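You operate a simulated robot arm through the tools that you are given. There is no shell and no other tool.

The job below is to be done with a simulated two-armed robot. You get a single attempt, and the scene is never put back.

Task
Cover small dish 37, tape it and put it back in its ring.

It is judged by the outcome, as a careful person would: the job done as asked, and still so three seconds after it is handed in. It fails if anything else is knocked over, pushed out of place, dropped, spilled or broken. A push-on lid holds only when it is set on centred and level and pressed home; a screw cap is set on level and turned clockwise until tight.

Robot
Two 6-joint arms with fingered hands on one trunk that stands fixed in place. Base frame: the origin is at the foot of the trunk, x ahead of it, y to its left, z up. Readings come in m, rad, newtons and seconds.
The left shoulder is at [0.02, 0.157, 0.829], the right one opposite. With the tool pointing down near the work surface each hand reaches from about 0.3 to 0.82 m from the base axis, measured 20 degrees to its own side. Payload 4.1 kg a hand.
The tool frame of a hand sits at the grasp point between the pads (the TCP): z along the fingers, y along the line on which they close. The tips reach 0.033 m beyond it. The gripper opens to 0.112 m; its body begins 0.039 m behind the TCP. The gripper is a hand of 4 fingers: y runs from the thumb to the fingers, the wrist lies at [-0.016, -0.118, -0.2] in the tool frame.
Orientation is that of the tool frame in the base frame, as [roll, pitch, yaw] about the fixed x, y, z axes, in that order (R = Rz(yaw) Ry(pitch) Rx(roll)). With the fingers straight down and the wrist toward the robot, the tool's x, y and z point along [0, 1, 0], [1, 0, 0] and [0, 0, -1] of the base frame.

Tools
- The arms move only by the tool servo_tool. It takes "left_commands", "right_commands" or both (then of equal length, played together; a hand with none holds still); each is a list of rows, each a list of 6 numbers: the shift along the tool's x, y, z in m, then the turn, a rotation vector about the tool's x, y, z in rad. In form: [[dx, dy, dz, wx, wy, wz], ...]. A call has 1 to 20 rows; each row is the pose to reach, as a shift and turn from the pose commanded when the call began, along the tool's axes at that moment. Rows are played at 5 a second. More than 0.05 m and 0.15 rad between two rows, and nothing of the call is played. A pose out of reach is approached as far as the arm can. The call stops where the force on the tool passes 40 N (or 10 N more than at its start, if that is more) or the arm is blocked; 0.2 s more then pass. In this call time passes only in rows, and 0.2 s behind the last. It gives the time, the measured TCP pose, the force on the tool (base axes), the opening and the grip force at its end, in the units of the frame above (readings bear some noise), with the torque about the TCP (base axes, N m) and any sound that the robot's microphone picked up.
- Cameras (640 x 400 px; columns grow to the right, rows downward): "scene" is now at [0.0544, -0.0185, 1.4591]; the picture's right is [-0.24, -0.97, 0.00], its down [-0.59, 0.15, -0.79] and it looks along [0.77, -0.19, -0.61] (base axes); focal length 332 px, centre (320, 200). "left" rides on the left gripper at [-0.066, -0.089, -0.13] in its tool frame; the picture's right is [-0.79, -0.29, 0.54], its down [0.55, -0.71, 0.44] and it looks along [0.26, 0.64, 0.72] (tool axes); focal length 247 px, centre (320, 200). "right" rides on the right gripper at [0.066, -0.089, -0.13] in its tool frame; the picture's right is [-0.79, 0.29, -0.54], its down [-0.55, -0.71, 0.44] and it looks along [-0.26, 0.64, 0.72] (tool axes); focal length 247 px, centre (320, 200). There is no depth. A picture from a camera that has moved, and an enlarged one, comes with that camera's place and axes in the base frame and with its lens.
- grab_frame(camera): a new picture of that camera. The clock stands still meanwhile.
- set_fingers(index, middle, ring, thumb_bend, thumb_turn, hand): sets how far each is bent, from 0 (flat) to 1 (curled in); at 0.3 the hand is open as for a grip, at 0.7 the pads meet at the TCP. One left out holds its place. A second passes; each finger stops where it meets its share of the squeeze, and holds until it gets a number again. It is the only way to open and close the hand. It gives what a move gives, with no picture; readings hold the bend of each and the force on the fingers (four entries, about 0 where the hand has none), thumb and palm. thumb_turn goes from beside the hand (0) to across from the fingers (1), as for a grip.
- head_to(pan, tilt): turns the head with the scene camera to pan (to the left, within 1.501 rad either way) and tilt (down, from -0.506 to 1.204), counted from straight ahead of the robot. It gives what a move gives.
- zoom(camera, box): a new picture of the part [left, top, right, bottom] of that camera's present view, enlarged. The clock stands still meanwhile.
- finish_job(): hands the job in; it is judged then, once.

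Nothing tells you positions but the pictures and the camera data. Unless the task says otherwise, let go and move clear before handing in.

The tools are called after ">>>" by a JSON object that holds its "fn" and its "kwargs". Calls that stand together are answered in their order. servo_tool: Moves the arms, as the interface text tells. Its arguments: {"type":"object","properties":{"left_commands":{"type":"array","items":{"type":"array","items":{"type":"number"}}},"right_commands":{"type":"array","items":{"type":"array","items":{"type":"number"}}}},"required":[]} The other tools are called the same way: set_fingers (index, middle, ring, thumb_bend, thumb_turn, hand) moves the fingers one by one; head_to (pan, tilt) turns the head that bears the scene camera; grab_frame (camera) takes a picture; zoom (camera, box) takes an enlarged picture of a part of a camera's view; finish_job () hands the job in.

At the start:

```text
time_s: 0.0
left_tcp_pos: [0.4594, 0.0634, 1.1798]
left_tool_rot: [-3.141, -0.001, 1.381]
left_wrist_force: [0.4, -0.5, 0.3]
left_ft_torque: [0.0, 0.04, -0.01]
left_finger_gap: 0.1118
left_grip_force: 0.2
left_shape: jaw
left_bend: [0.3, 0.3, 0.3, 0.3, 0.98]
left_finger forces: [0.0, 0.1, 0.0, 0.0, 0.0, 0.0]
right_tcp_pos: [0.4443, -0.2721, 1.2337]
right_tool_rot: [-3.141, 0.0, 1.382]
right_wrist_force: [-0.8, 0.1, -0.8]
right_ft_torque: [0.04, -0.03, -0.02]
right_finger_gap: 0.1117
right_grip_force: 0.1
right_shape: jaw
right_bend: [0.3, 0.3, 0.3, 0.3, 0.98]
right_finger forces: [0.0, 0.1, 0.0, 0.0, 0.0, 0.0]
head pan, tilt (commanded): [-0.241, 0.654]
```

scene: 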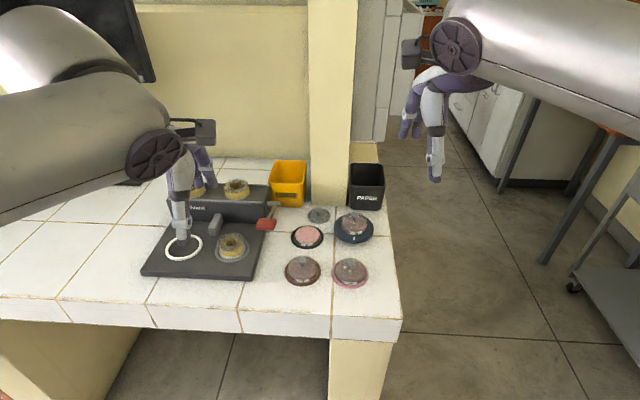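
right: 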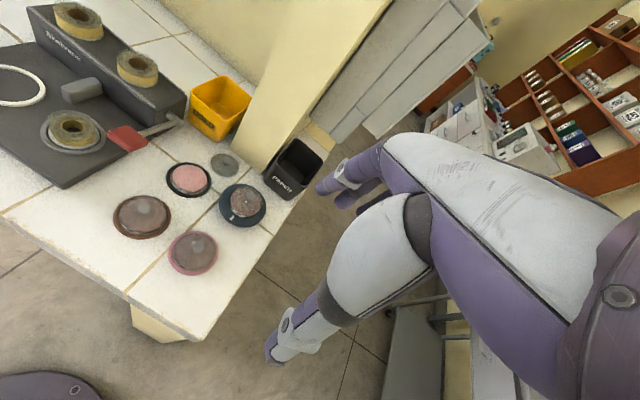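
left: 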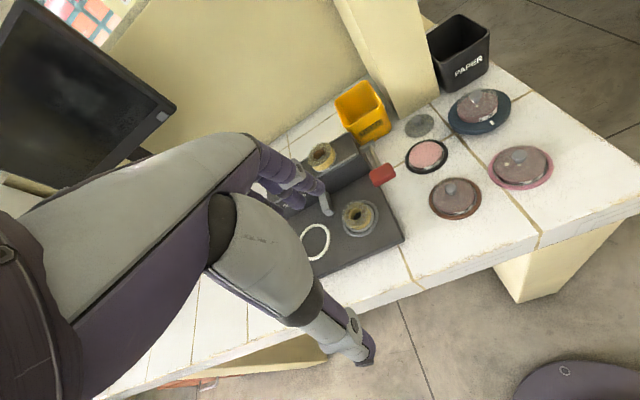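

I see a tiled bench with a taping device (a dark base with a white ring, tape rolls on spindles, a lever with a red handle), several covered dishes in coloured rings, and one small dish without a lid in a black ring. I'll zoom in to read labels and understand the device.

>>> {"fn": "zoom", "kwargs": {"camera": "scene", "box": [260, 190, 400, 300]}}

>>> {"fn": "zoom", "kwargs": {"camera": "scene", "box": [130, 160, 290, 290]}}

>>> {"fn": "zoom", "kwargs": {"camera": "right", "box": [90, 120, 290, 290]}}

>>> {"fn": "zoom", "kwargs": {"camera": "right", "box": [0, 0, 250, 190]}}

>>> {"fn": "zoom", "kwargs": {"camera": "left", "box": [390, 60, 570, 240]}}

>>> {"fn": "zoom", "kwargs": {"camera": "left", "box": [250, 100, 420, 280]}}

```text
3.64 times, centred on (330, 245) of scene
camera zoom: at [0.0544, -0.0185, 1.4591], right [-0.24, -0.97, 0.0], down [-0.59, 0.15, -0.79], along [0.77, -0.19, -0.61], focal length 1209 px, centre (284, 36)
```

zoom: 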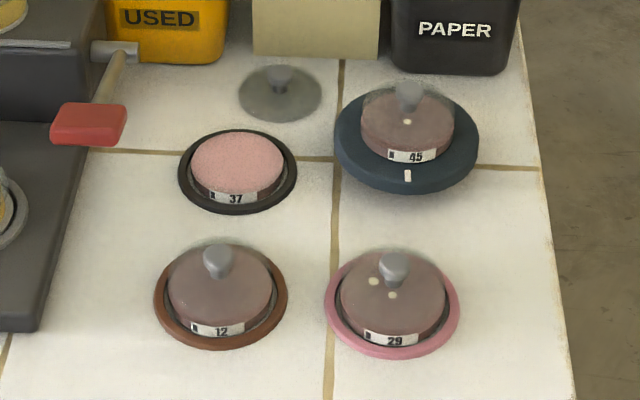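

```text
3.08 times, centred on (210, 225) of scene
camera zoom: at [0.0544, -0.0185, 1.4591], right [-0.24, -0.97, 0.0], down [-0.59, 0.15, -0.79], along [0.77, -0.19, -0.61], focal length 1023 px, centre (658, 123)
```

zoom: 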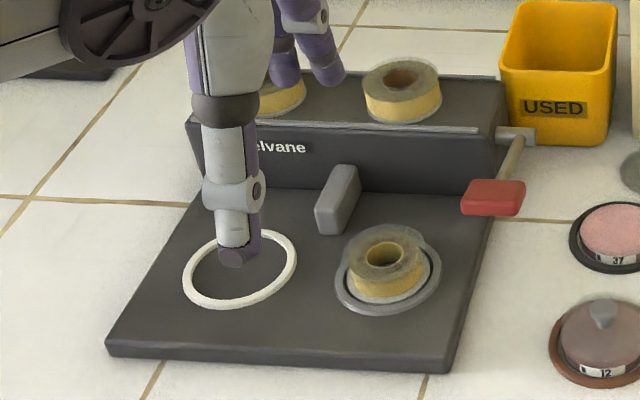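

```text
2.35 times, centred on (190, 205) of right
camera zoom: at [0.3696, -0.1913, 1.3617], right [0.13, -0.83, 0.54], down [-0.8, -0.41, -0.44], along [0.58, -0.37, -0.72], focal length 581 px, centre (626, 188)
```

zoom: 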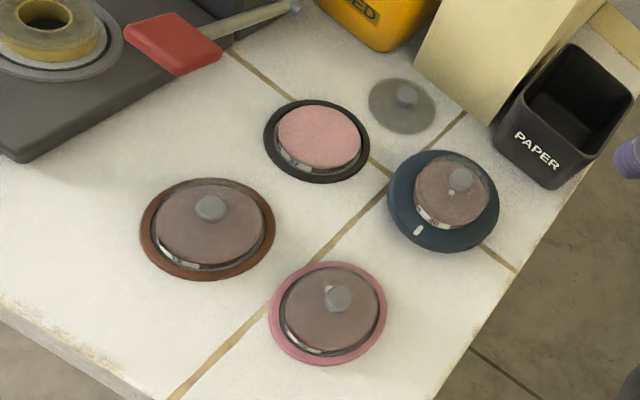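

```text
2.11 times, centred on (125, 95) of right
camera zoom: at [0.3696, -0.1913, 1.3617], right [0.13, -0.83, 0.54], down [-0.8, -0.41, -0.44], along [0.58, -0.37, -0.72], focal length 520 px, centre (730, 421)
```

zoom: 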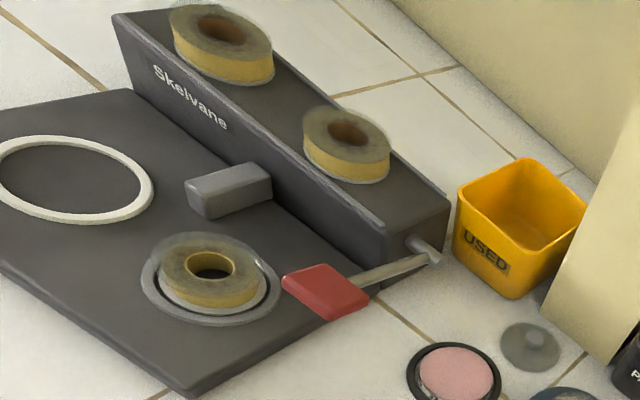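

```text
2.22 times, centred on (480, 150) of left
camera zoom: at [0.3601, 0.0161, 1.3101], right [-0.43, -0.72, -0.54], down [-0.59, 0.68, -0.44], along [0.68, 0.13, -0.72], focal length 549 px, centre (-36, 311)
```

zoom: 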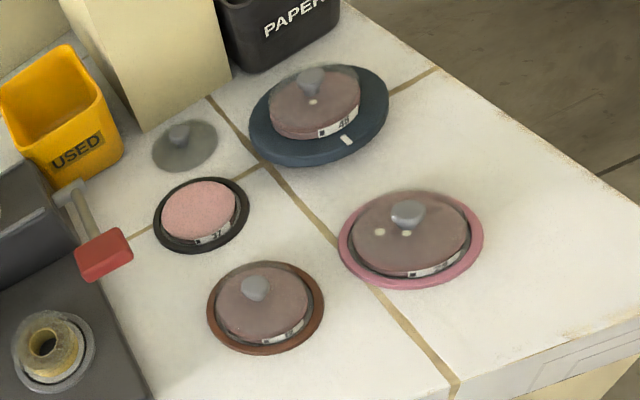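

```text
2.22 times, centred on (335, 190) of left
camera zoom: at [0.3601, 0.0161, 1.3101], right [-0.43, -0.72, -0.54], down [-0.59, 0.68, -0.44], along [0.68, 0.13, -0.72], focal length 549 px, centre (287, 222)
```

zoom: 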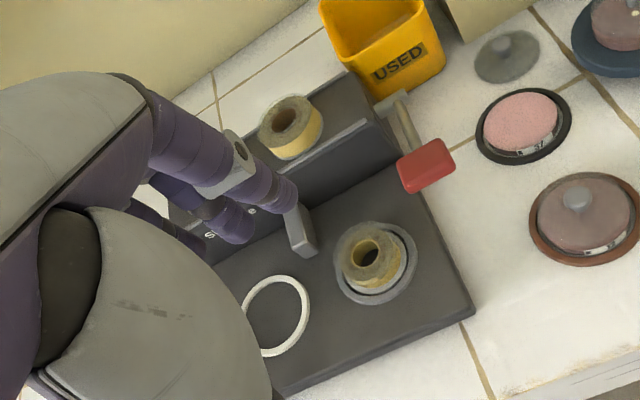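

The dish to cover is 37 (black ring, no lid), its lid lies behind it, and the "Skelvane" taping device is to the left. From two views I put dish 37 near [0.67, -0.14, 0.86]. The left hand blocks my view of the device, so I'll move it aside and look closer.

>>> {"fn": "servo_tool", "kwargs": {"left_commands": [[0.04, -0.02, 0, 0, 0, 0], [0.08, -0.04, 0, 0, 0, 0], [0.12, -0.06, 0, 0, 0, 0], [0.16, -0.08, 0, 0, 0, 0]]}}

>>> {"fn": "head_to", "kwargs": {"pan": 0.0, "tilt": 0.75}}

>>> {"fn": "grab_frame", "kwargs": {"camera": "scene"}}

>>> {"fn": "grab_frame", "kwargs": {"camera": "left"}}

```text
time_s: 1.0
left_tcp_pos: [0.41, 0.2354, 1.1792]
left_tool_rot: [3.141, -0.002, 1.383]
left_wrist_force: [0.9, -0.2, -0.2]
left_ft_torque: [0.04, -0.02, -0.02]
left_finger_gap: 0.1116
left_grip_force: 0.1
left_shape: jaw
left_bend: [0.3, 0.3, 0.3, 0.3, 0.98]
left_finger forces: [0.0, 0.2, 0.0, 0.0, 0.0, 0.1]
right_tcp_pos: [0.4441, -0.2732, 1.2322]
right_tool_rot: [3.141, 0.0, 1.385]
right_wrist_force: [0.5, -0.3, 0.5]
right_ft_torque: [0.01, 0.02, 0.05]
right_finger_gap: 0.1118
right_grip_force: 0.1
right_shape: jaw
right_bend: [0.3, 0.3, 0.3, 0.3, 0.98]
right_finger forces: [0.1, 0.1, 0.0, 0.0, 0.1, 0.1]
head pan, tilt (commanded): [-0.241, 0.654]
```

```text
time_s: 1.8
left_tcp_pos: [0.4098, 0.2347, 1.1793]
left_tool_rot: [3.141, 0.001, 1.383]
left_wrist_force: [0.7, 0.1, -0.5]
left_ft_torque: [-0.03, -0.01, 0.02]
left_finger_gap: 0.1116
left_grip_force: 0.1
left_shape: jaw
left_bend: [0.3, 0.3, 0.3, 0.3, 0.98]
left_finger forces: [0.0, 0.0, 0.1, 0.0, 0.1, 0.0]
right_tcp_pos: [0.4441, -0.2717, 1.233]
right_tool_rot: [3.141, 0.0, 1.382]
right_wrist_force: [-0.5, 0.0, 1.1]
right_ft_torque: [0.01, 0.0, -0.05]
right_finger_gap: 0.112
right_grip_force: 0.0
right_shape: jaw
right_bend: [0.3, 0.3, 0.3, 0.3, 0.98]
right_finger forces: [0.0, 0.0, 0.0, 0.1, 0.0, 0.0]
head pan, tilt (commanded): [0.0, 0.75]
```

```text
taken
camera scene: at [0.0532, 0.0022, 1.4511], right [0.0, -1.0, 0.0], down [-0.68, 0.0, -0.73], along [0.73, 0.0, -0.68], focal length 332 px, centre (320, 200)
```

scene: 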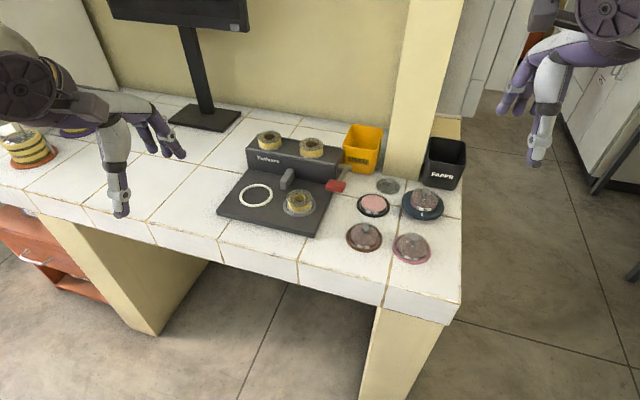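

```text
taken
camera left: at [0.3112, 0.1869, 1.3102], right [-0.43, -0.72, -0.54], down [-0.59, 0.68, -0.44], along [0.68, 0.13, -0.72], focal length 247 px, centre (320, 200)
```

left: 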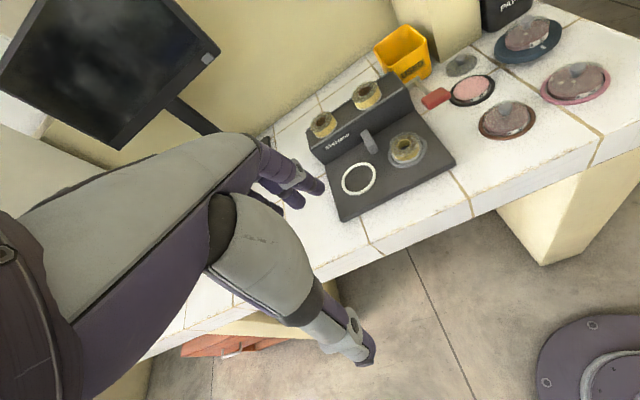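

The device is now clear of the hand. There is also something striped at the left end of the bench. I'll look at each closely.

>>> {"fn": "zoom", "kwargs": {"camera": "scene", "box": [205, 115, 365, 245]}}

>>> {"fn": "zoom", "kwargs": {"camera": "scene", "box": [340, 140, 480, 270]}}

>>> {"fn": "zoom", "kwargs": {"camera": "scene", "box": [0, 90, 140, 210]}}

>>> {"fn": "zoom", "kwargs": {"camera": "left", "box": [290, 60, 470, 230]}}

>>> {"fn": "head_to", "kwargs": {"pan": 0.8, "tilt": 0.6}}

>>> {"fn": "grab_frame", "kwargs": {"camera": "scene"}}

```text
3.08 times, centred on (285, 180) of scene
camera zoom: at [0.0532, 0.0022, 1.4511], right [0.0, -1.0, 0.0], down [-0.68, 0.0, -0.73], along [0.73, 0.0, -0.68], focal length 1023 px, centre (428, 262)
```

zoom: 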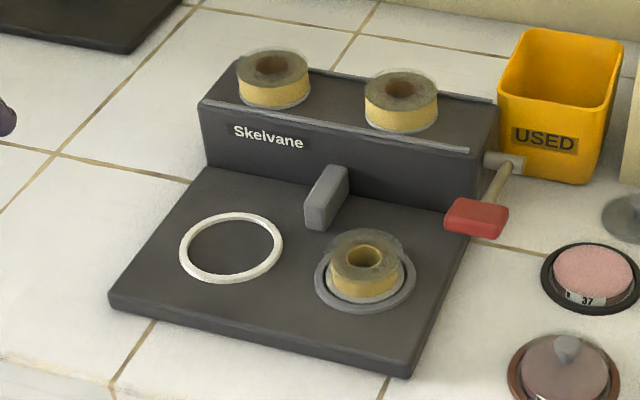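

```text
3.08 times, centred on (410, 205) of scene
camera zoom: at [0.0532, 0.0022, 1.4511], right [0.0, -1.0, 0.0], down [-0.68, 0.0, -0.73], along [0.73, 0.0, -0.68], focal length 1023 px, centre (43, 185)
```

zoom: 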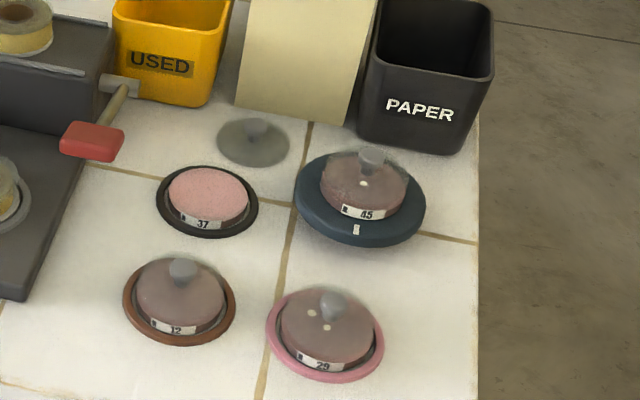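

```text
3.33 times, centred on (70, 150) of scene
camera zoom: at [0.0532, 0.0022, 1.4511], right [0.0, -1.0, 0.0], down [-0.68, 0.0, -0.73], along [0.73, 0.0, -0.68], focal length 1108 px, centre (1153, 367)
```

zoom: 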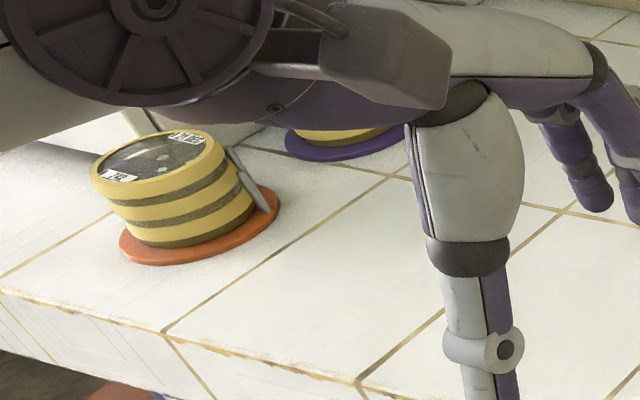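

```text
2.35 times, centred on (380, 145) of left
camera zoom: at [0.3112, 0.1869, 1.3102], right [-0.43, -0.72, -0.54], down [-0.59, 0.68, -0.44], along [0.68, 0.13, -0.72], focal length 581 px, centre (179, 329)
```

zoom: 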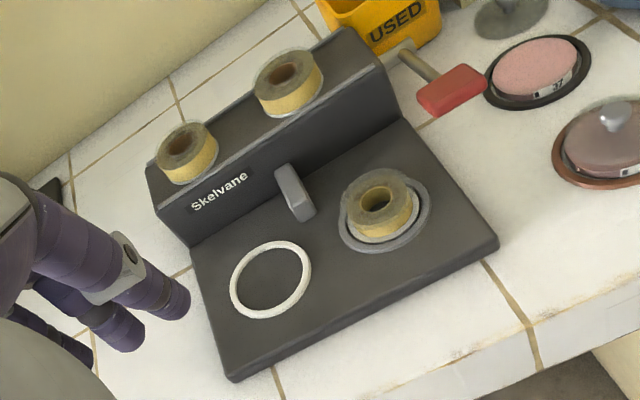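

```text
time_s: 2.9
left_tcp_pos: [0.4102, 0.2351, 1.1804]
left_tool_rot: [3.14, 0.0, 1.383]
left_wrist_force: [-0.5, 0.1, 0.3]
left_ft_torque: [0.02, -0.02, 0.01]
left_finger_gap: 0.1115
left_grip_force: 0.1
left_shape: jaw
left_bend: [0.3, 0.3, 0.3, 0.3, 0.98]
left_finger forces: [0.1, 0.0, 0.1, 0.1, 0.0, 0.1]
right_tcp_pos: [0.4436, -0.2719, 1.2335]
right_tool_rot: [3.141, -0.001, 1.383]
right_wrist_force: [-0.6, 0.8, 0.5]
right_ft_torque: [0.02, 0.0, -0.02]
right_finger_gap: 0.1116
right_grip_force: 0.1
right_shape: jaw
right_bend: [0.3, 0.3, 0.3, 0.3, 0.98]
right_finger forces: [0.1, 0.1, 0.1, 0.0, 0.1, 0.1]
head pan, tilt (commanded): [0.799, 0.6]
```

```text
taken
camera scene: at [0.032, 0.0655, 1.4639], right [0.72, -0.7, 0.0], down [-0.39, -0.4, -0.82], along [0.58, 0.59, -0.57], focal length 332 px, centre (320, 200)
```

scene: 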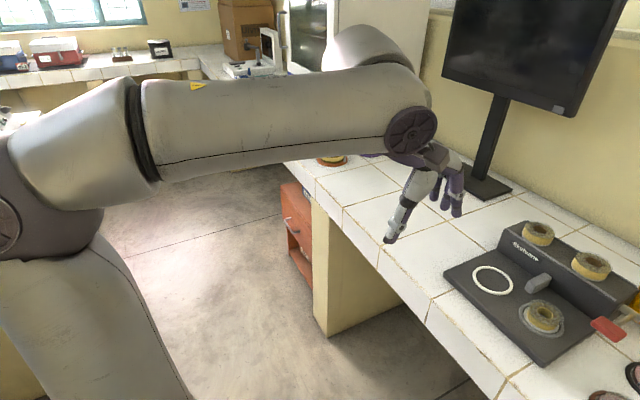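

I'll look closer at the front roll and spare rolls in detail.

>>> {"fn": "head_to", "kwargs": {"pan": 0.0, "tilt": 0.75}}

>>> {"fn": "zoom", "kwargs": {"camera": "scene", "box": [275, 175, 325, 225]}}

>>> {"fn": "zoom", "kwargs": {"camera": "scene", "box": [245, 120, 335, 170]}}

>>> {"fn": "zoom", "kwargs": {"camera": "scene", "box": [225, 160, 305, 215]}}

>>> {"fn": "zoom", "kwargs": {"camera": "scene", "box": [350, 165, 420, 220]}}

>>> {"fn": "zoom", "kwargs": {"camera": "left", "box": [370, 110, 440, 180]}}

```text
time_s: 4.0
left_tcp_pos: [0.4105, 0.2348, 1.1801]
left_tool_rot: [3.141, -0.001, 1.383]
left_wrist_force: [1.0, -1.2, -0.4]
left_ft_torque: [-0.02, -0.01, 0.02]
left_finger_gap: 0.1116
left_grip_force: 0.1
left_shape: jaw
left_bend: [0.3, 0.3, 0.3, 0.3, 0.98]
left_finger forces: [0.1, 0.1, 0.0, 0.1, 0.1, 0.1]
right_tcp_pos: [0.4432, -0.2725, 1.2323]
right_tool_rot: [3.14, 0.001, 1.383]
right_wrist_force: [0.9, -0.5, 0.3]
right_ft_torque: [0.0, 0.04, 0.0]
right_finger_gap: 0.1114
right_grip_force: 0.1
right_shape: jaw
right_bend: [0.3, 0.3, 0.3, 0.3, 0.98]
right_finger forces: [0.1, 0.1, 0.0, 0.0, 0.0, 0.0]
head pan, tilt (commanded): [0.0, 0.75]
```

```text
8.00 times, centred on (300, 200) of scene
camera zoom: at [0.0532, 0.0023, 1.4511], right [0.0, -1.0, 0.0], down [-0.68, 0.0, -0.73], along [0.73, 0.0, -0.68], focal length 2659 px, centre (480, 200)
```

zoom: 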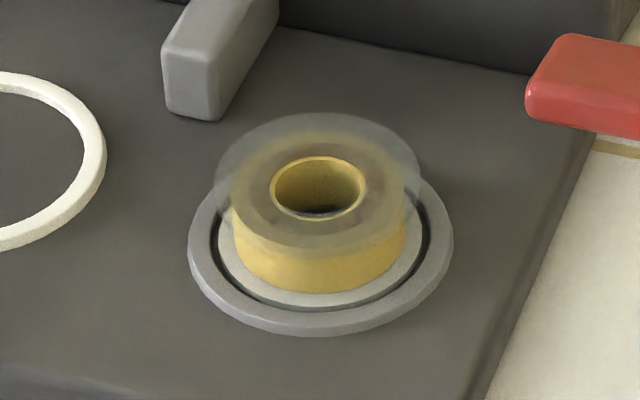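

```text
7.11 times, centred on (290, 145) of scene
camera zoom: at [0.0532, 0.0023, 1.4511], right [0.0, -1.0, 0.0], down [-0.68, 0.0, -0.73], along [0.73, 0.0, -0.68], focal length 2364 px, centre (533, 591)
```

zoom: 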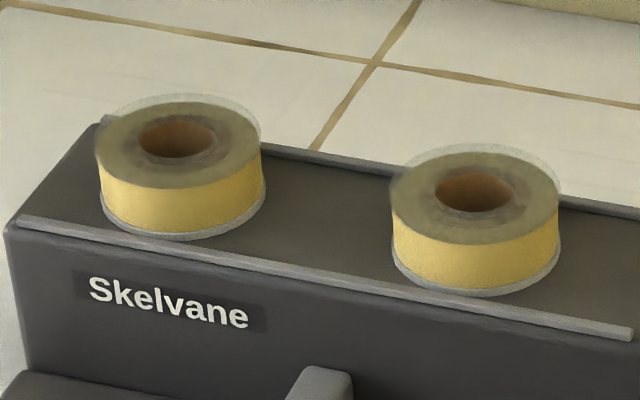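

```text
7.27 times, centred on (265, 188) of scene
camera zoom: at [0.0532, 0.0023, 1.4511], right [0.0, -1.0, 0.0], down [-0.68, 0.0, -0.73], along [0.73, 0.0, -0.68], focal length 2418 px, centre (720, 291)
```

zoom: 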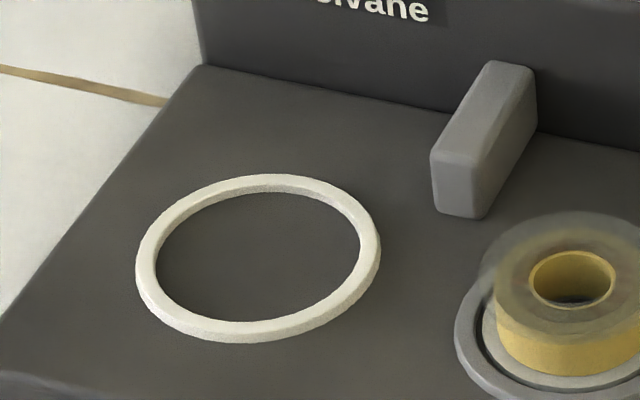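

```text
7.27 times, centred on (385, 192) of scene
camera zoom: at [0.0532, 0.0023, 1.4511], right [0.0, -1.0, 0.0], down [-0.68, 0.0, -0.73], along [0.73, 0.0, -0.68], focal length 2418 px, centre (-153, 254)
```

zoom: 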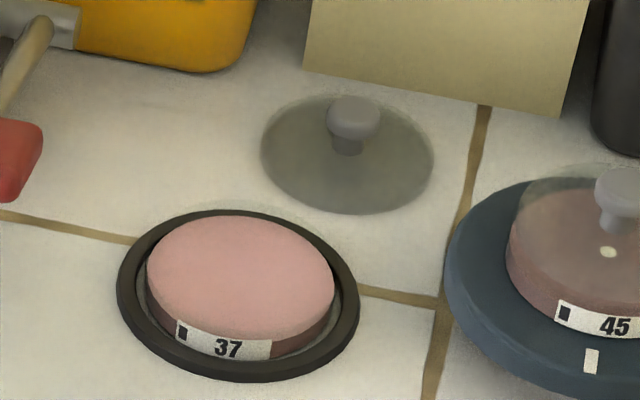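

```text
5.71 times, centred on (405, 145) of left
camera zoom: at [0.3113, 0.1869, 1.3102], right [-0.43, -0.72, -0.54], down [-0.59, 0.68, -0.44], along [0.68, 0.13, -0.72], focal length 1411 px, centre (-166, 514)
```

zoom: 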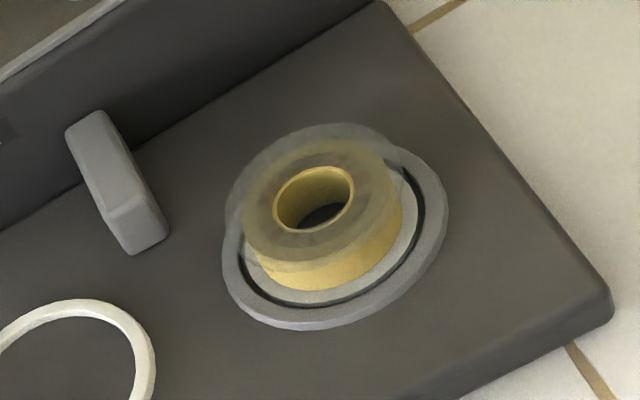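

I read the layout as follows: dish 37 near [0.67, -0.14], its loose lid near [0.74, -0.19] close to the pillar, and the taper's white seat ring near [0.69, 0.16]. The lever's red handle is near [0.65, -0.04, 0.95]. I'll bring the right hand's camera over the dishes to measure better.

>>> {"fn": "servo_tool", "kwargs": {"right_commands": [[0.017, 0.03, 0.02, 0, 0, 0], [0.034, 0.06, 0.04, 0, 0, 0], [0.05, 0.09, 0.06, 0, 0, 0], [0.068, 0.12, 0.08, 0, 0, 0], [0.085, 0.15, 0.1, 0, 0, 0]]}}

>>> {"fn": "grab_frame", "kwargs": {"camera": "right"}}

>>> {"fn": "grab_frame", "kwargs": {"camera": "scene"}}

```text
time_s: 5.2
left_tcp_pos: [0.4108, 0.2349, 1.1797]
left_tool_rot: [-3.141, -0.001, 1.383]
left_wrist_force: [-0.6, 0.2, -0.1]
left_ft_torque: [-0.01, 0.0, 0.01]
left_finger_gap: 0.1116
left_grip_force: 0.0
left_shape: jaw
left_bend: [0.3, 0.3, 0.3, 0.3, 0.98]
left_finger forces: [0.0, 0.0, 0.0, 0.0, 0.0, 0.1]
right_tcp_pos: [0.6057, -0.2178, 1.1337]
right_tool_rot: [3.139, -0.001, 1.383]
right_wrist_force: [-0.8, 0.0, 0.1]
right_ft_torque: [0.01, -0.04, 0.02]
right_finger_gap: 0.1118
right_grip_force: 0.0
right_shape: jaw
right_bend: [0.3, 0.3, 0.3, 0.3, 0.98]
right_finger forces: [0.0, 0.0, 0.0, 0.0, 0.0, 0.1]
head pan, tilt (commanded): [0.0, 0.75]
```

```text
taken
camera right: at [0.5319, -0.1365, 1.2621], right [0.13, -0.83, 0.54], down [-0.8, -0.41, -0.44], along [0.58, -0.37, -0.72], focal length 247 px, centre (320, 200)
```

right: 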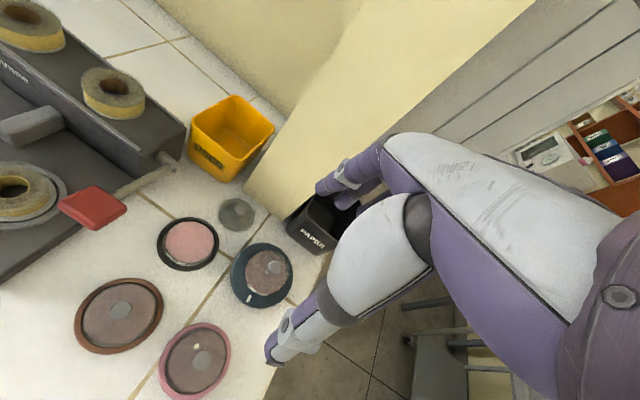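

```text
taken
camera scene: at [0.0526, 0.002, 1.4511], right [0.0, -1.0, 0.0], down [-0.68, 0.0, -0.73], along [0.73, 0.0, -0.68], focal length 332 px, centre (320, 200)
```

scene: 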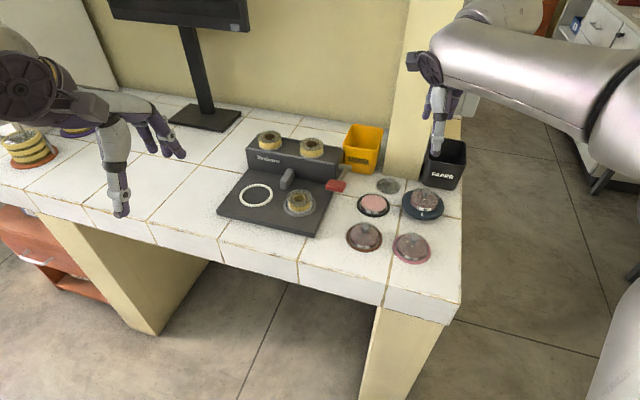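

The right hand camera now has a better view of the dishes and lid; I'll zoom in from both cameras to triangulate.

>>> {"fn": "zoom", "kwargs": {"camera": "right", "box": [140, 180, 300, 320]}}

>>> {"fn": "zoom", "kwargs": {"camera": "right", "box": [40, 130, 200, 240]}}

>>> {"fn": "zoom", "kwargs": {"camera": "scene", "box": [320, 160, 400, 220]}}

>>> {"fn": "zoom", "kwargs": {"camera": "scene", "box": [340, 170, 460, 270]}}

```text
2.86 times, centred on (220, 250) of right
camera zoom: at [0.5319, -0.1365, 1.2621], right [0.13, -0.83, 0.54], down [-0.8, -0.41, -0.44], along [0.58, -0.37, -0.72], focal length 706 px, centre (606, 57)
```

zoom: 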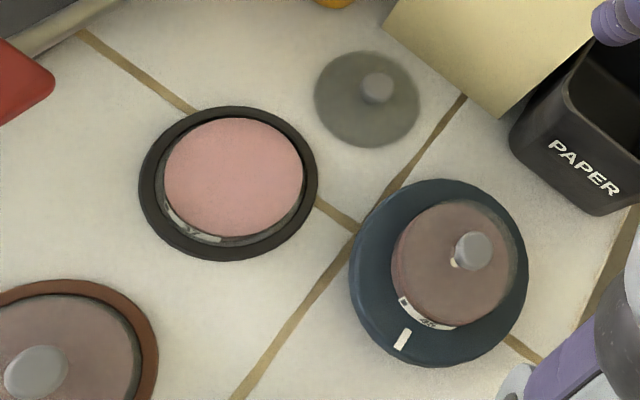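

```text
3.64 times, centred on (120, 185) of right
camera zoom: at [0.5319, -0.1365, 1.2621], right [0.13, -0.83, 0.54], down [-0.8, -0.41, -0.44], along [0.58, -0.37, -0.72], focal length 898 px, centre (1047, 254)
```

zoom: 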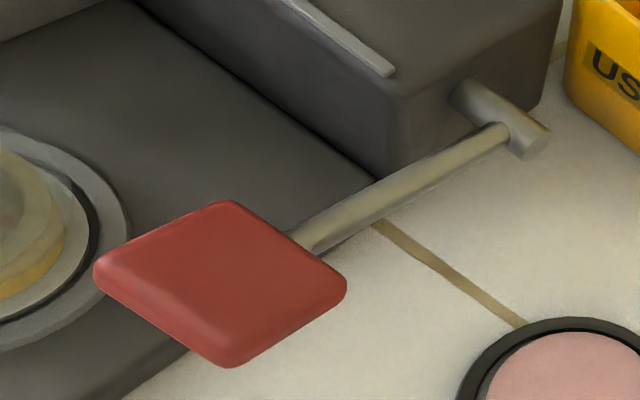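

```text
6.67 times, centred on (360, 190) of scene
camera zoom: at [0.0526, 0.002, 1.4511], right [0.0, -1.0, 0.0], down [-0.68, 0.0, -0.73], along [0.73, 0.0, -0.68], focal length 2216 px, centre (53, 267)
```

zoom: 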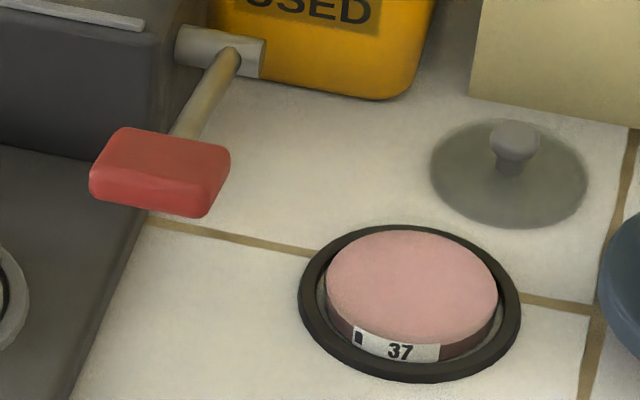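

```text
4.00 times, centred on (400, 220) of scene
camera zoom: at [0.0526, 0.002, 1.4511], right [0.0, -1.0, 0.0], down [-0.68, 0.0, -0.73], along [0.73, 0.0, -0.68], focal length 1330 px, centre (0, 120)
```

zoom: 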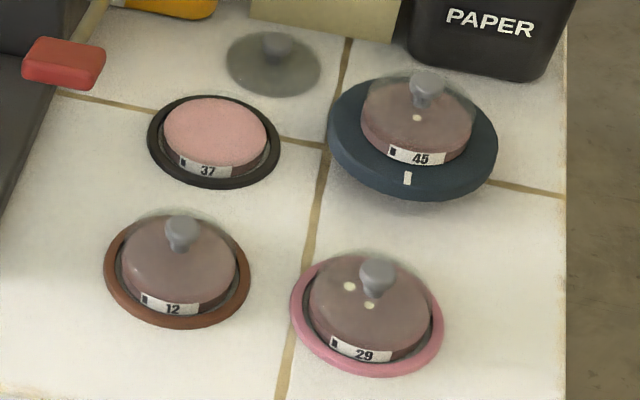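

Triangulation gives the table top at z≈0.853. The lid disc is centred at ≈[0.741, -0.186] with its knob top at z≈0.882, and dish 37 is centred at ≈[0.668, -0.137] with its top at z≈0.867. I'll partly close the right hand in the air to see how its tips sit.

>>> {"fn": "set_fingers", "kwargs": {"hand": "right", "index": 0.55, "middle": 0.55, "ring": 0.55, "thumb_bend": 0.55, "thumb_turn": 1.0}}

>>> {"fn": "zoom", "kwargs": {"camera": "scene", "box": [390, 30, 510, 180]}}

>>> {"fn": "grab_frame", "kwargs": {"camera": "right"}}

>>> {"fn": "grab_frame", "kwargs": {"camera": "left"}}

```text
time_s: 6.2
left_tcp_pos: [0.4107, 0.2352, 1.1798]
left_tool_rot: [3.141, -0.001, 1.383]
left_wrist_force: [0.5, 0.2, 0.2]
left_ft_torque: [-0.02, -0.04, 0.01]
left_finger_gap: 0.1117
left_grip_force: 0.0
left_shape: jaw
left_bend: [0.3, 0.3, 0.3, 0.3, 0.98]
left_finger forces: [0.0, 0.0, 0.0, 0.0, 0.0, 0.0]
right_tcp_pos: [0.6068, -0.2169, 1.134]
right_tool_rot: [-3.14, -0.001, 1.382]
right_wrist_force: [-0.1, 1.1, 0.5]
right_ft_torque: [0.03, 0.01, -0.01]
right_finger_gap: 0.0442
right_grip_force: 0.0
right_shape: fingers
right_bend: [0.55, 0.55, 0.55, 0.55, 1.0]
right_finger forces: [0.1, 0.1, 0.0, 0.1, 0.0, 0.1]
head pan, tilt (commanded): [0.0, 0.75]
```

```text
2.67 times, centred on (450, 105) of scene
camera zoom: at [0.0532, 0.0022, 1.4511], right [0.0, -1.0, 0.0], down [-0.68, 0.0, -0.73], along [0.73, 0.0, -0.68], focal length 886 px, centre (-27, 453)
```

zoom: 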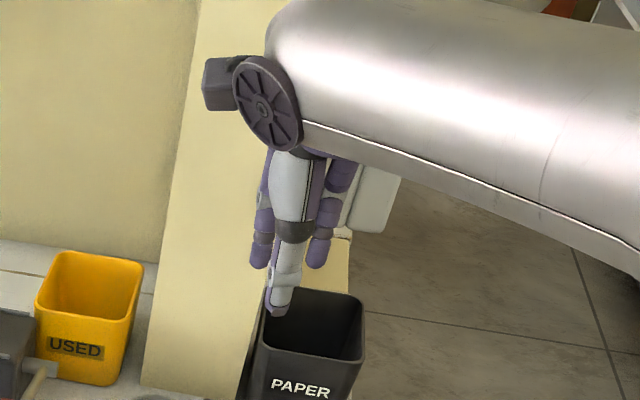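

```text
taken
camera right: at [0.532, -0.1362, 1.262], right [0.13, -0.83, 0.54], down [-0.8, -0.41, -0.44], along [0.58, -0.37, -0.72], focal length 247 px, centre (320, 200)
```

right: 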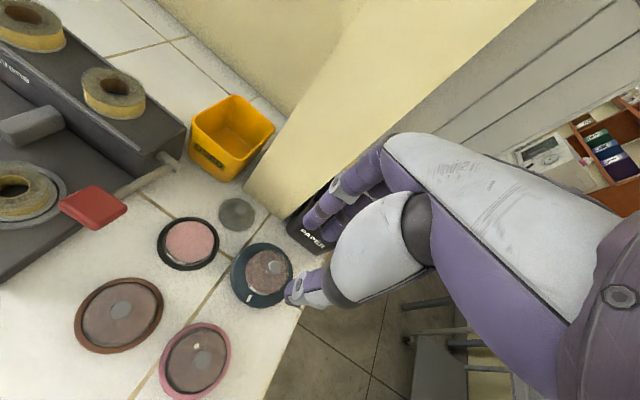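

```text
taken
camera left: at [0.3112, 0.1872, 1.3102], right [-0.43, -0.72, -0.54], down [-0.59, 0.68, -0.44], along [0.68, 0.13, -0.72], focal length 247 px, centre (320, 200)
```

left: 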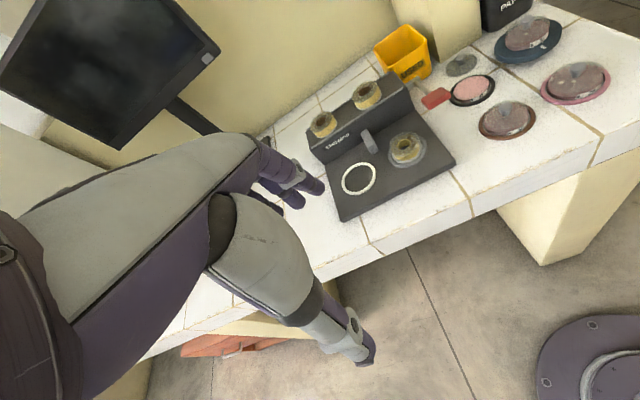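

Gap scales about 0.27 m per unit of bend, and the fingers look offset sideways relative to the thumb. I'll turn the hand in the air so the scene camera sees the finger layout from the side.

>>> {"fn": "servo_tool", "kwargs": {"right_commands": [[0, 0, 0, 0, 0, -0.14], [0, 0, 0, 0, 0, -0.28], [0, 0, 0, 0, 0, -0.42], [0, 0, 0, 0, 0, -0.56], [0, 0, 0, 0, 0, -0.7], [0, 0, 0, 0, 0, -0.84]]}}

>>> {"fn": "zoom", "kwargs": {"camera": "scene", "box": [380, 30, 500, 180]}}

>>> {"fn": "grab_frame", "kwargs": {"camera": "right"}}

```text
time_s: 7.6
left_tcp_pos: [0.4098, 0.2339, 1.1798]
left_tool_rot: [3.141, 0.001, 1.381]
left_wrist_force: [0.0, 0.1, 0.2]
left_ft_torque: [-0.01, 0.03, 0.01]
left_finger_gap: 0.1119
left_grip_force: 0.0
left_shape: jaw
left_bend: [0.3, 0.3, 0.3, 0.3, 0.98]
left_finger forces: [0.0, 0.0, 0.0, 0.0, 0.1, 0.0]
right_tcp_pos: [0.6072, -0.2173, 1.1342]
right_tool_rot: [3.138, 0.001, 2.225]
right_wrist_force: [-0.4, -0.2, -0.1]
right_ft_torque: [0.0, -0.02, 0.03]
right_finger_gap: 0.044
right_grip_force: 0.0
right_shape: fingers
right_bend: [0.55, 0.55, 0.55, 0.55, 1.0]
right_finger forces: [0.1, 0.0, 0.0, 0.0, 0.1, 0.0]
head pan, tilt (commanded): [0.0, 0.75]
```

```text
2.67 times, centred on (440, 105) of scene
camera zoom: at [0.0529, 0.0022, 1.4511], right [0.0, -1.0, 0.0], down [-0.68, 0.0, -0.73], along [0.73, 0.0, -0.68], focal length 886 px, centre (0, 453)
```

zoom: 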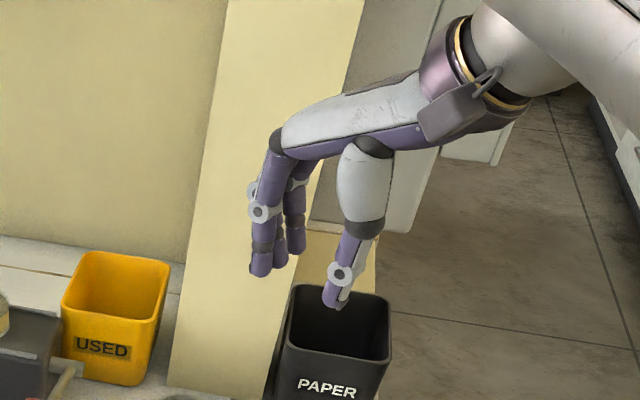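

```text
taken
camera right: at [0.4969, -0.2191, 1.2618], right [0.71, -0.45, 0.54], down [-0.23, -0.87, -0.44], along [0.67, 0.19, -0.72], focal length 247 px, centre (320, 200)
```

right: 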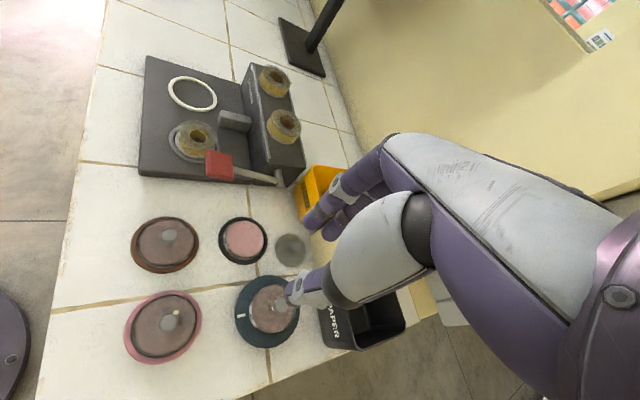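

Index sits near tool x=+8 mm, middle −16 mm and ring −40 mm, with the thumb opposing between index and middle. That makes a natural tripod on the knob. The pillar face is about 58 mm from the lid's centre, so I'll keep the hand narrow and use the natural yaw while moving above the lid.

>>> {"fn": "servo_tool", "kwargs": {"right_commands": [[-0.009, 0.021, 0.022, 0, 0, 0.14], [-0.018, 0.042, 0.045, 0, 0, 0.28], [-0.027, 0.063, 0.067, 0, 0, 0.42], [-0.037, 0.085, 0.09, 0, 0, 0.56], [-0.046, 0.106, 0.112, 0, 0, 0.7], [-0.055, 0.127, 0.134, 0, 0, 0.84]]}}

>>> {"fn": "grab_frame", "kwargs": {"camera": "right"}}

>>> {"fn": "grab_frame", "kwargs": {"camera": "scene"}}

```text
time_s: 9.0
left_tcp_pos: [0.4098, 0.236, 1.1802]
left_tool_rot: [-3.14, -0.001, 1.382]
left_wrist_force: [-0.1, 0.3, 0.1]
left_ft_torque: [0.0, -0.02, 0.0]
left_finger_gap: 0.1116
left_grip_force: 0.1
left_shape: jaw
left_bend: [0.3, 0.3, 0.3, 0.3, 0.98]
left_finger forces: [0.1, 0.0, 0.1, 0.0, 0.1, 0.1]
right_tcp_pos: [0.7402, -0.1817, 0.9989]
right_tool_rot: [-3.139, 0.001, 1.385]
right_wrist_force: [-18.3, 7.3, 2.5]
right_ft_torque: [-0.2, -0.42, -0.07]
right_finger_gap: 0.0441
right_grip_force: 10.2
right_shape: fingers
right_bend: [0.55, 0.61, 0.56, 0.55, 1.0]
right_finger forces: [0.0, 17.0, 2.9, 0.0, 0.1, 0.0]
head pan, tilt (commanded): [0.0, 0.75]
```

```text
taken
camera right: at [0.6659, -0.1004, 1.1275], right [0.13, -0.83, 0.54], down [-0.8, -0.41, -0.43], along [0.58, -0.37, -0.72], focal length 247 px, centre (320, 200)
```

right: 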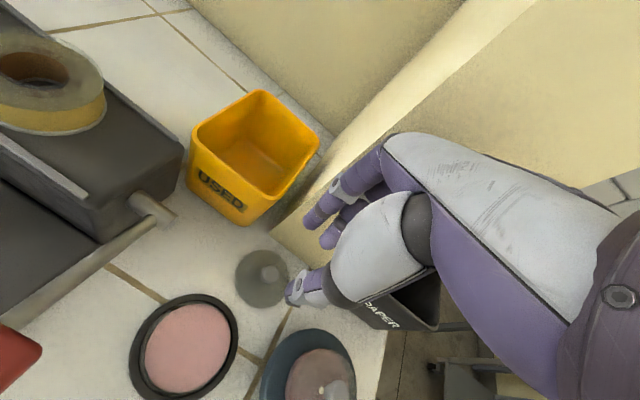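

```text
taken
camera scene: at [0.0523, 0.0024, 1.4511], right [0.0, -1.0, 0.0], down [-0.68, 0.0, -0.73], along [0.73, 0.0, -0.68], focal length 332 px, centre (320, 200)
```

scene: 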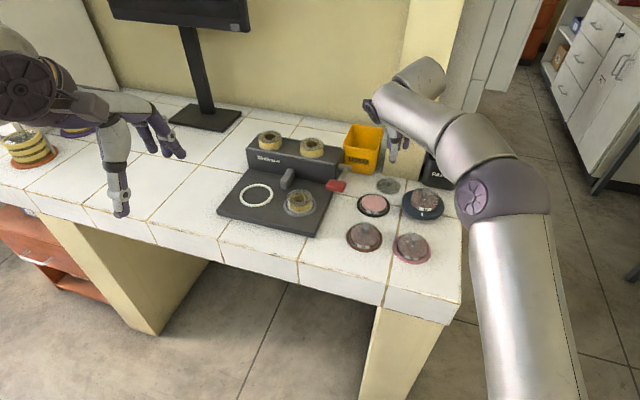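

The middle finger is touching the pillar: the knuckles bulge about 65–70 mm forward of the TCP, so a straight-down grip here won't fit. I'll back off, then tilt the hand about 20° so the fingertips lead and the knuckles stay clear.

>>> {"fn": "servo_tool", "kwargs": {"right_commands": [[0, -0.025, 0, 0, 0, 0], [0, -0.05, -0.01, 0, 0, 0]]}}

>>> {"fn": "zoom", "kwargs": {"camera": "scene", "box": [330, 110, 470, 230]}}

```text
time_s: 9.6
left_tcp_pos: [0.4118, 0.2352, 1.1803]
left_tool_rot: [3.141, 0.0, 1.383]
left_wrist_force: [-0.3, 0.2, 0.2]
left_ft_torque: [0.0, 0.0, -0.03]
left_finger_gap: 0.1116
left_grip_force: 0.0
left_shape: jaw
left_bend: [0.3, 0.3, 0.3, 0.3, 0.98]
left_finger forces: [0.0, 0.0, 0.1, 0.0, 0.0, 0.0]
right_tcp_pos: [0.6928, -0.1748, 1.0082]
right_tool_rot: [3.141, 0.0, 1.382]
right_wrist_force: [0.0, 0.5, 0.3]
right_ft_torque: [0.01, 0.0, 0.02]
right_finger_gap: 0.0442
right_grip_force: 0.1
right_shape: fingers
right_bend: [0.55, 0.55, 0.55, 0.55, 1.0]
right_finger forces: [0.1, 0.0, 0.0, 0.1, 0.0, 0.1]
head pan, tilt (commanded): [0.0, 0.75]
```

```text
3.33 times, centred on (400, 170) of scene
camera zoom: at [0.0536, 0.0022, 1.451], right [0.0, -1.0, 0.0], down [-0.68, 0.0, -0.73], along [0.73, 0.0, -0.68], focal length 1108 px, centre (53, 300)
```

zoom: 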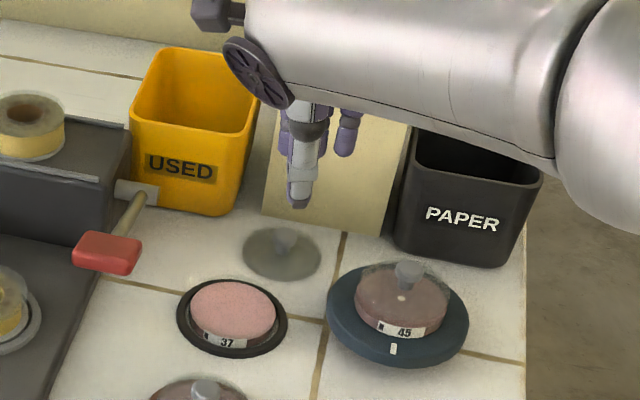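

The hand is free of the pillar and nothing on the bench moved. I'll tilt the hand by 0.35 rad and move to just above the lid's knob.

>>> {"fn": "servo_tool", "kwargs": {"right_commands": [[0, 0, 0, -0.12, 0, 0], [0, 0, 0, -0.24, 0, 0], [0, 0, 0, -0.35, 0, 0], [0.001, 0.021, 0.03, -0.35, 0, 0], [0.001, 0.042, 0.06, -0.35, 0, 0]]}}

>>> {"fn": "zoom", "kwargs": {"camera": "scene", "box": [330, 110, 470, 230]}}

>>> {"fn": "grab_frame", "kwargs": {"camera": "right"}}

```text
time_s: 10.8
left_tcp_pos: [0.4102, 0.2341, 1.1802]
left_tool_rot: [-3.14, -0.001, 1.382]
left_wrist_force: [-0.7, -0.1, 0.1]
left_ft_torque: [0.01, -0.05, 0.03]
left_finger_gap: 0.1117
left_grip_force: 0.0
left_shape: jaw
left_bend: [0.3, 0.3, 0.3, 0.3, 0.98]
left_finger forces: [0.1, 0.0, 0.1, 0.1, 0.0, 0.0]
right_tcp_pos: [0.7337, -0.1805, 0.9479]
right_tool_rot: [2.791, 0.0, 1.382]
right_wrist_force: [0.4, -0.2, -0.9]
right_ft_torque: [-0.04, 0.02, -0.01]
right_finger_gap: 0.0442
right_grip_force: 0.1
right_shape: fingers
right_bend: [0.55, 0.55, 0.55, 0.55, 1.0]
right_finger forces: [0.1, 0.0, 0.1, 0.1, 0.1, 0.1]
head pan, tilt (commanded): [0.0, 0.75]
```

```text
3.33 times, centred on (400, 170) of scene
camera zoom: at [0.0528, 0.0023, 1.4511], right [0.0, -1.0, 0.0], down [-0.68, 0.0, -0.73], along [0.73, 0.0, -0.68], focal length 1108 px, centre (53, 300)
```

zoom: 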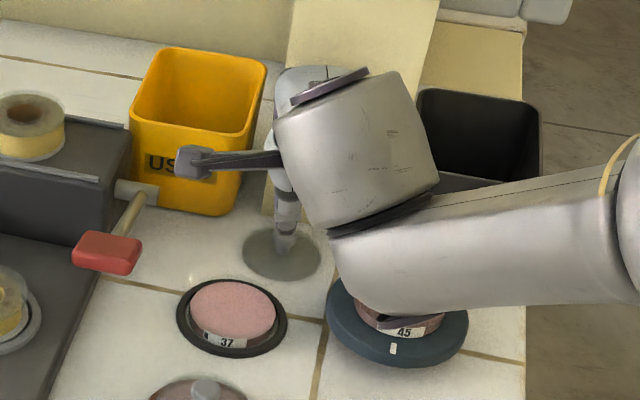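

```text
taken
camera right: at [0.6208, -0.0932, 1.0391], right [-0.07, -0.79, 0.6], down [-0.61, -0.45, -0.65], along [0.79, -0.41, -0.46], focal length 247 px, centre (320, 200)
```

right: 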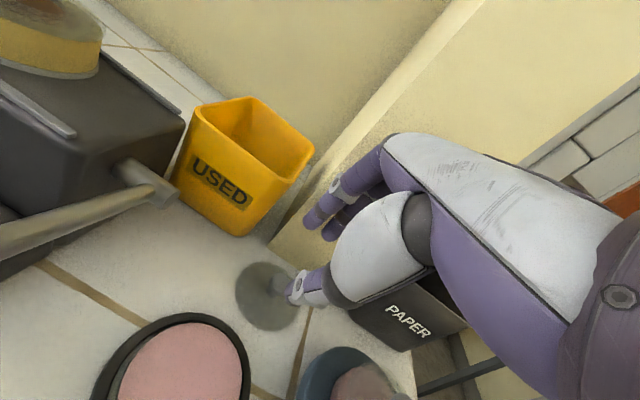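

No contact now. I'll check the whole arm's clearance over dish 45 before going down.

>>> {"fn": "grab_frame", "kwargs": {"camera": "scene"}}

>>> {"fn": "zoom", "kwargs": {"camera": "right", "box": [200, 160, 420, 380]}}

>>> {"fn": "grab_frame", "kwargs": {"camera": "left"}}

```text
taken
camera scene: at [0.0528, 0.0023, 1.4511], right [0.0, -1.0, 0.0], down [-0.68, 0.0, -0.73], along [0.73, 0.0, -0.68], focal length 332 px, centre (320, 200)
```

scene: 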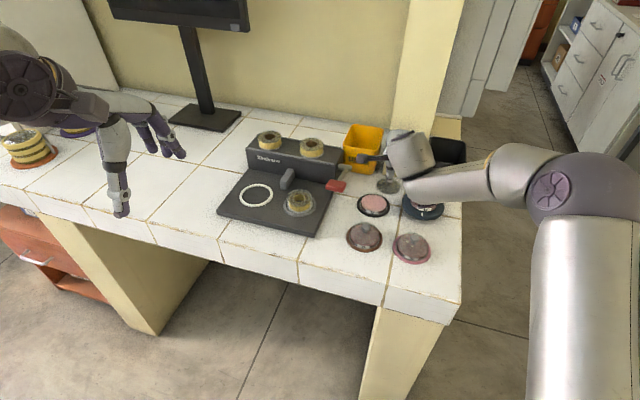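

```text
1.82 times, centred on (310, 270) of right
camera zoom: at [0.6208, -0.0932, 1.0391], right [-0.07, -0.79, 0.6], down [-0.61, -0.45, -0.65], along [0.79, -0.41, -0.46], focal length 449 px, centre (338, 73)
```

zoom: 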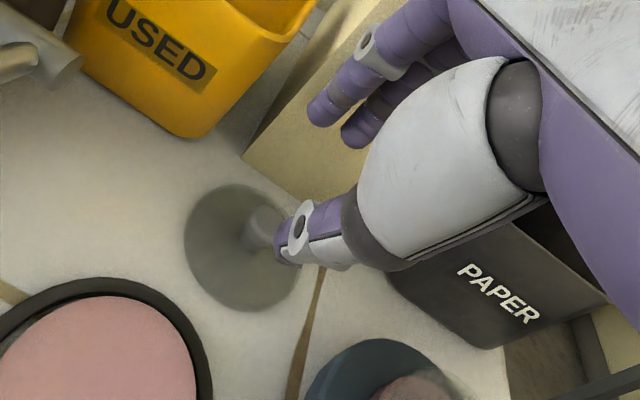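

```text
taken
camera left: at [0.3108, 0.1872, 1.3103], right [-0.43, -0.72, -0.54], down [-0.59, 0.68, -0.44], along [0.68, 0.13, -0.72], focal length 247 px, centre (320, 200)
```

left: 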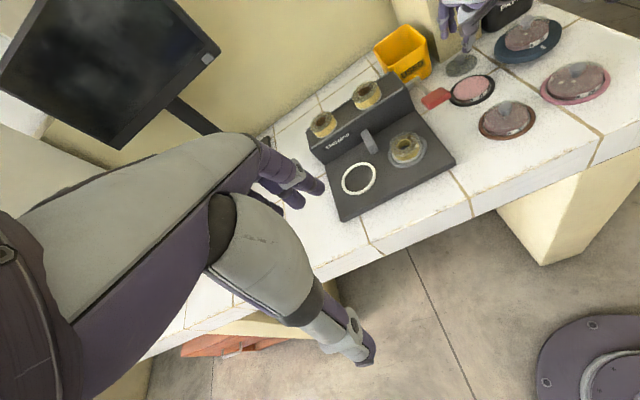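

The left camera sees the right hand from the side, which is useful; I'll zoom there.

>>> {"fn": "zoom", "kwargs": {"camera": "left", "box": [400, 0, 560, 110]}}

```text
3.64 times, centred on (480, 55) of left
camera zoom: at [0.3108, 0.1872, 1.3103], right [-0.43, -0.72, -0.54], down [-0.59, 0.68, -0.44], along [0.68, 0.13, -0.72], focal length 898 px, centre (-262, 727)
```

zoom: 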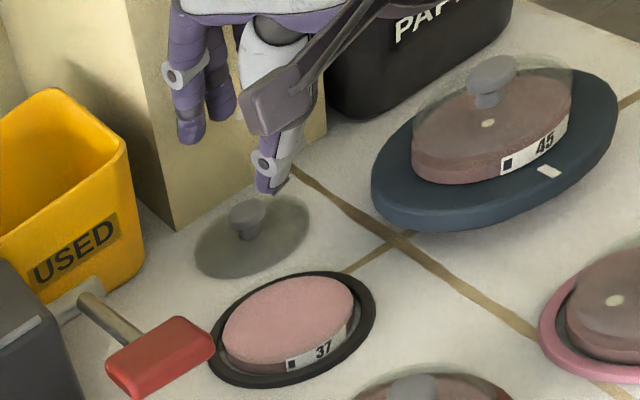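

That side view is very useful. I'll turn the left hand so its camera points straight at the dish and lid area.

>>> {"fn": "servo_tool", "kwargs": {"left_commands": [[0, 0, 0, 0, 0, 0.14], [0, 0, 0, 0, 0, 0.28], [0, 0, 0, 0, 0, 0.42], [0, 0, 0, 0, 0, 0.56], [0, 0, 0, 0, 0, 0.7]]}}

>>> {"fn": "grab_frame", "kwargs": {"camera": "left"}}

```text
time_s: 12.0
left_tcp_pos: [0.4098, 0.2374, 1.1809]
left_tool_rot: [-3.141, 0.0, 0.68]
left_wrist_force: [-0.6, 0.5, 0.0]
left_ft_torque: [0.01, -0.03, -0.01]
left_finger_gap: 0.1117
left_grip_force: 0.1
left_shape: jaw
left_bend: [0.3, 0.3, 0.3, 0.3, 0.98]
left_finger forces: [0.1, 0.1, 0.1, 0.0, 0.0, 0.0]
right_tcp_pos: [0.7347, -0.1821, 0.948]
right_tool_rot: [2.791, 0.001, 1.381]
right_wrist_force: [-0.1, -0.1, -0.1]
right_ft_torque: [-0.02, -0.01, 0.03]
right_finger_gap: 0.0439
right_grip_force: 0.1
right_shape: fingers
right_bend: [0.55, 0.55, 0.55, 0.55, 1.0]
right_finger forces: [0.0, 0.1, 0.1, 0.0, 0.0, 0.0]
head pan, tilt (commanded): [0.0, 0.75]
```

```text
taken
camera left: at [0.3035, 0.2642, 1.31], right [-0.8, -0.28, -0.54], down [-0.02, 0.9, -0.44], along [0.6, -0.34, -0.72], focal length 247 px, centre (320, 200)
```

left: 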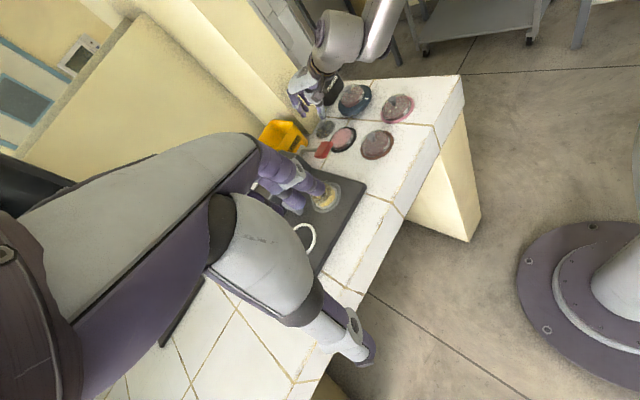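

>>> {"fn": "zoom", "kwargs": {"camera": "left", "box": [275, 70, 375, 160]}}

```text
4.44 times, centred on (325, 115) of left
camera zoom: at [0.3035, 0.2642, 1.31], right [-0.8, -0.28, -0.54], down [-0.02, 0.9, -0.44], along [0.6, -0.34, -0.72], focal length 1098 px, centre (298, 578)
```

zoom: 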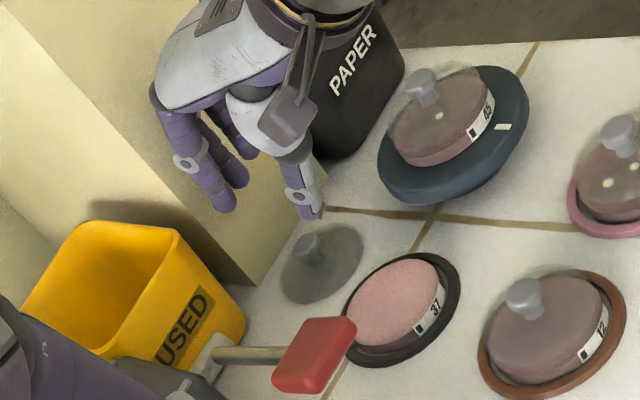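

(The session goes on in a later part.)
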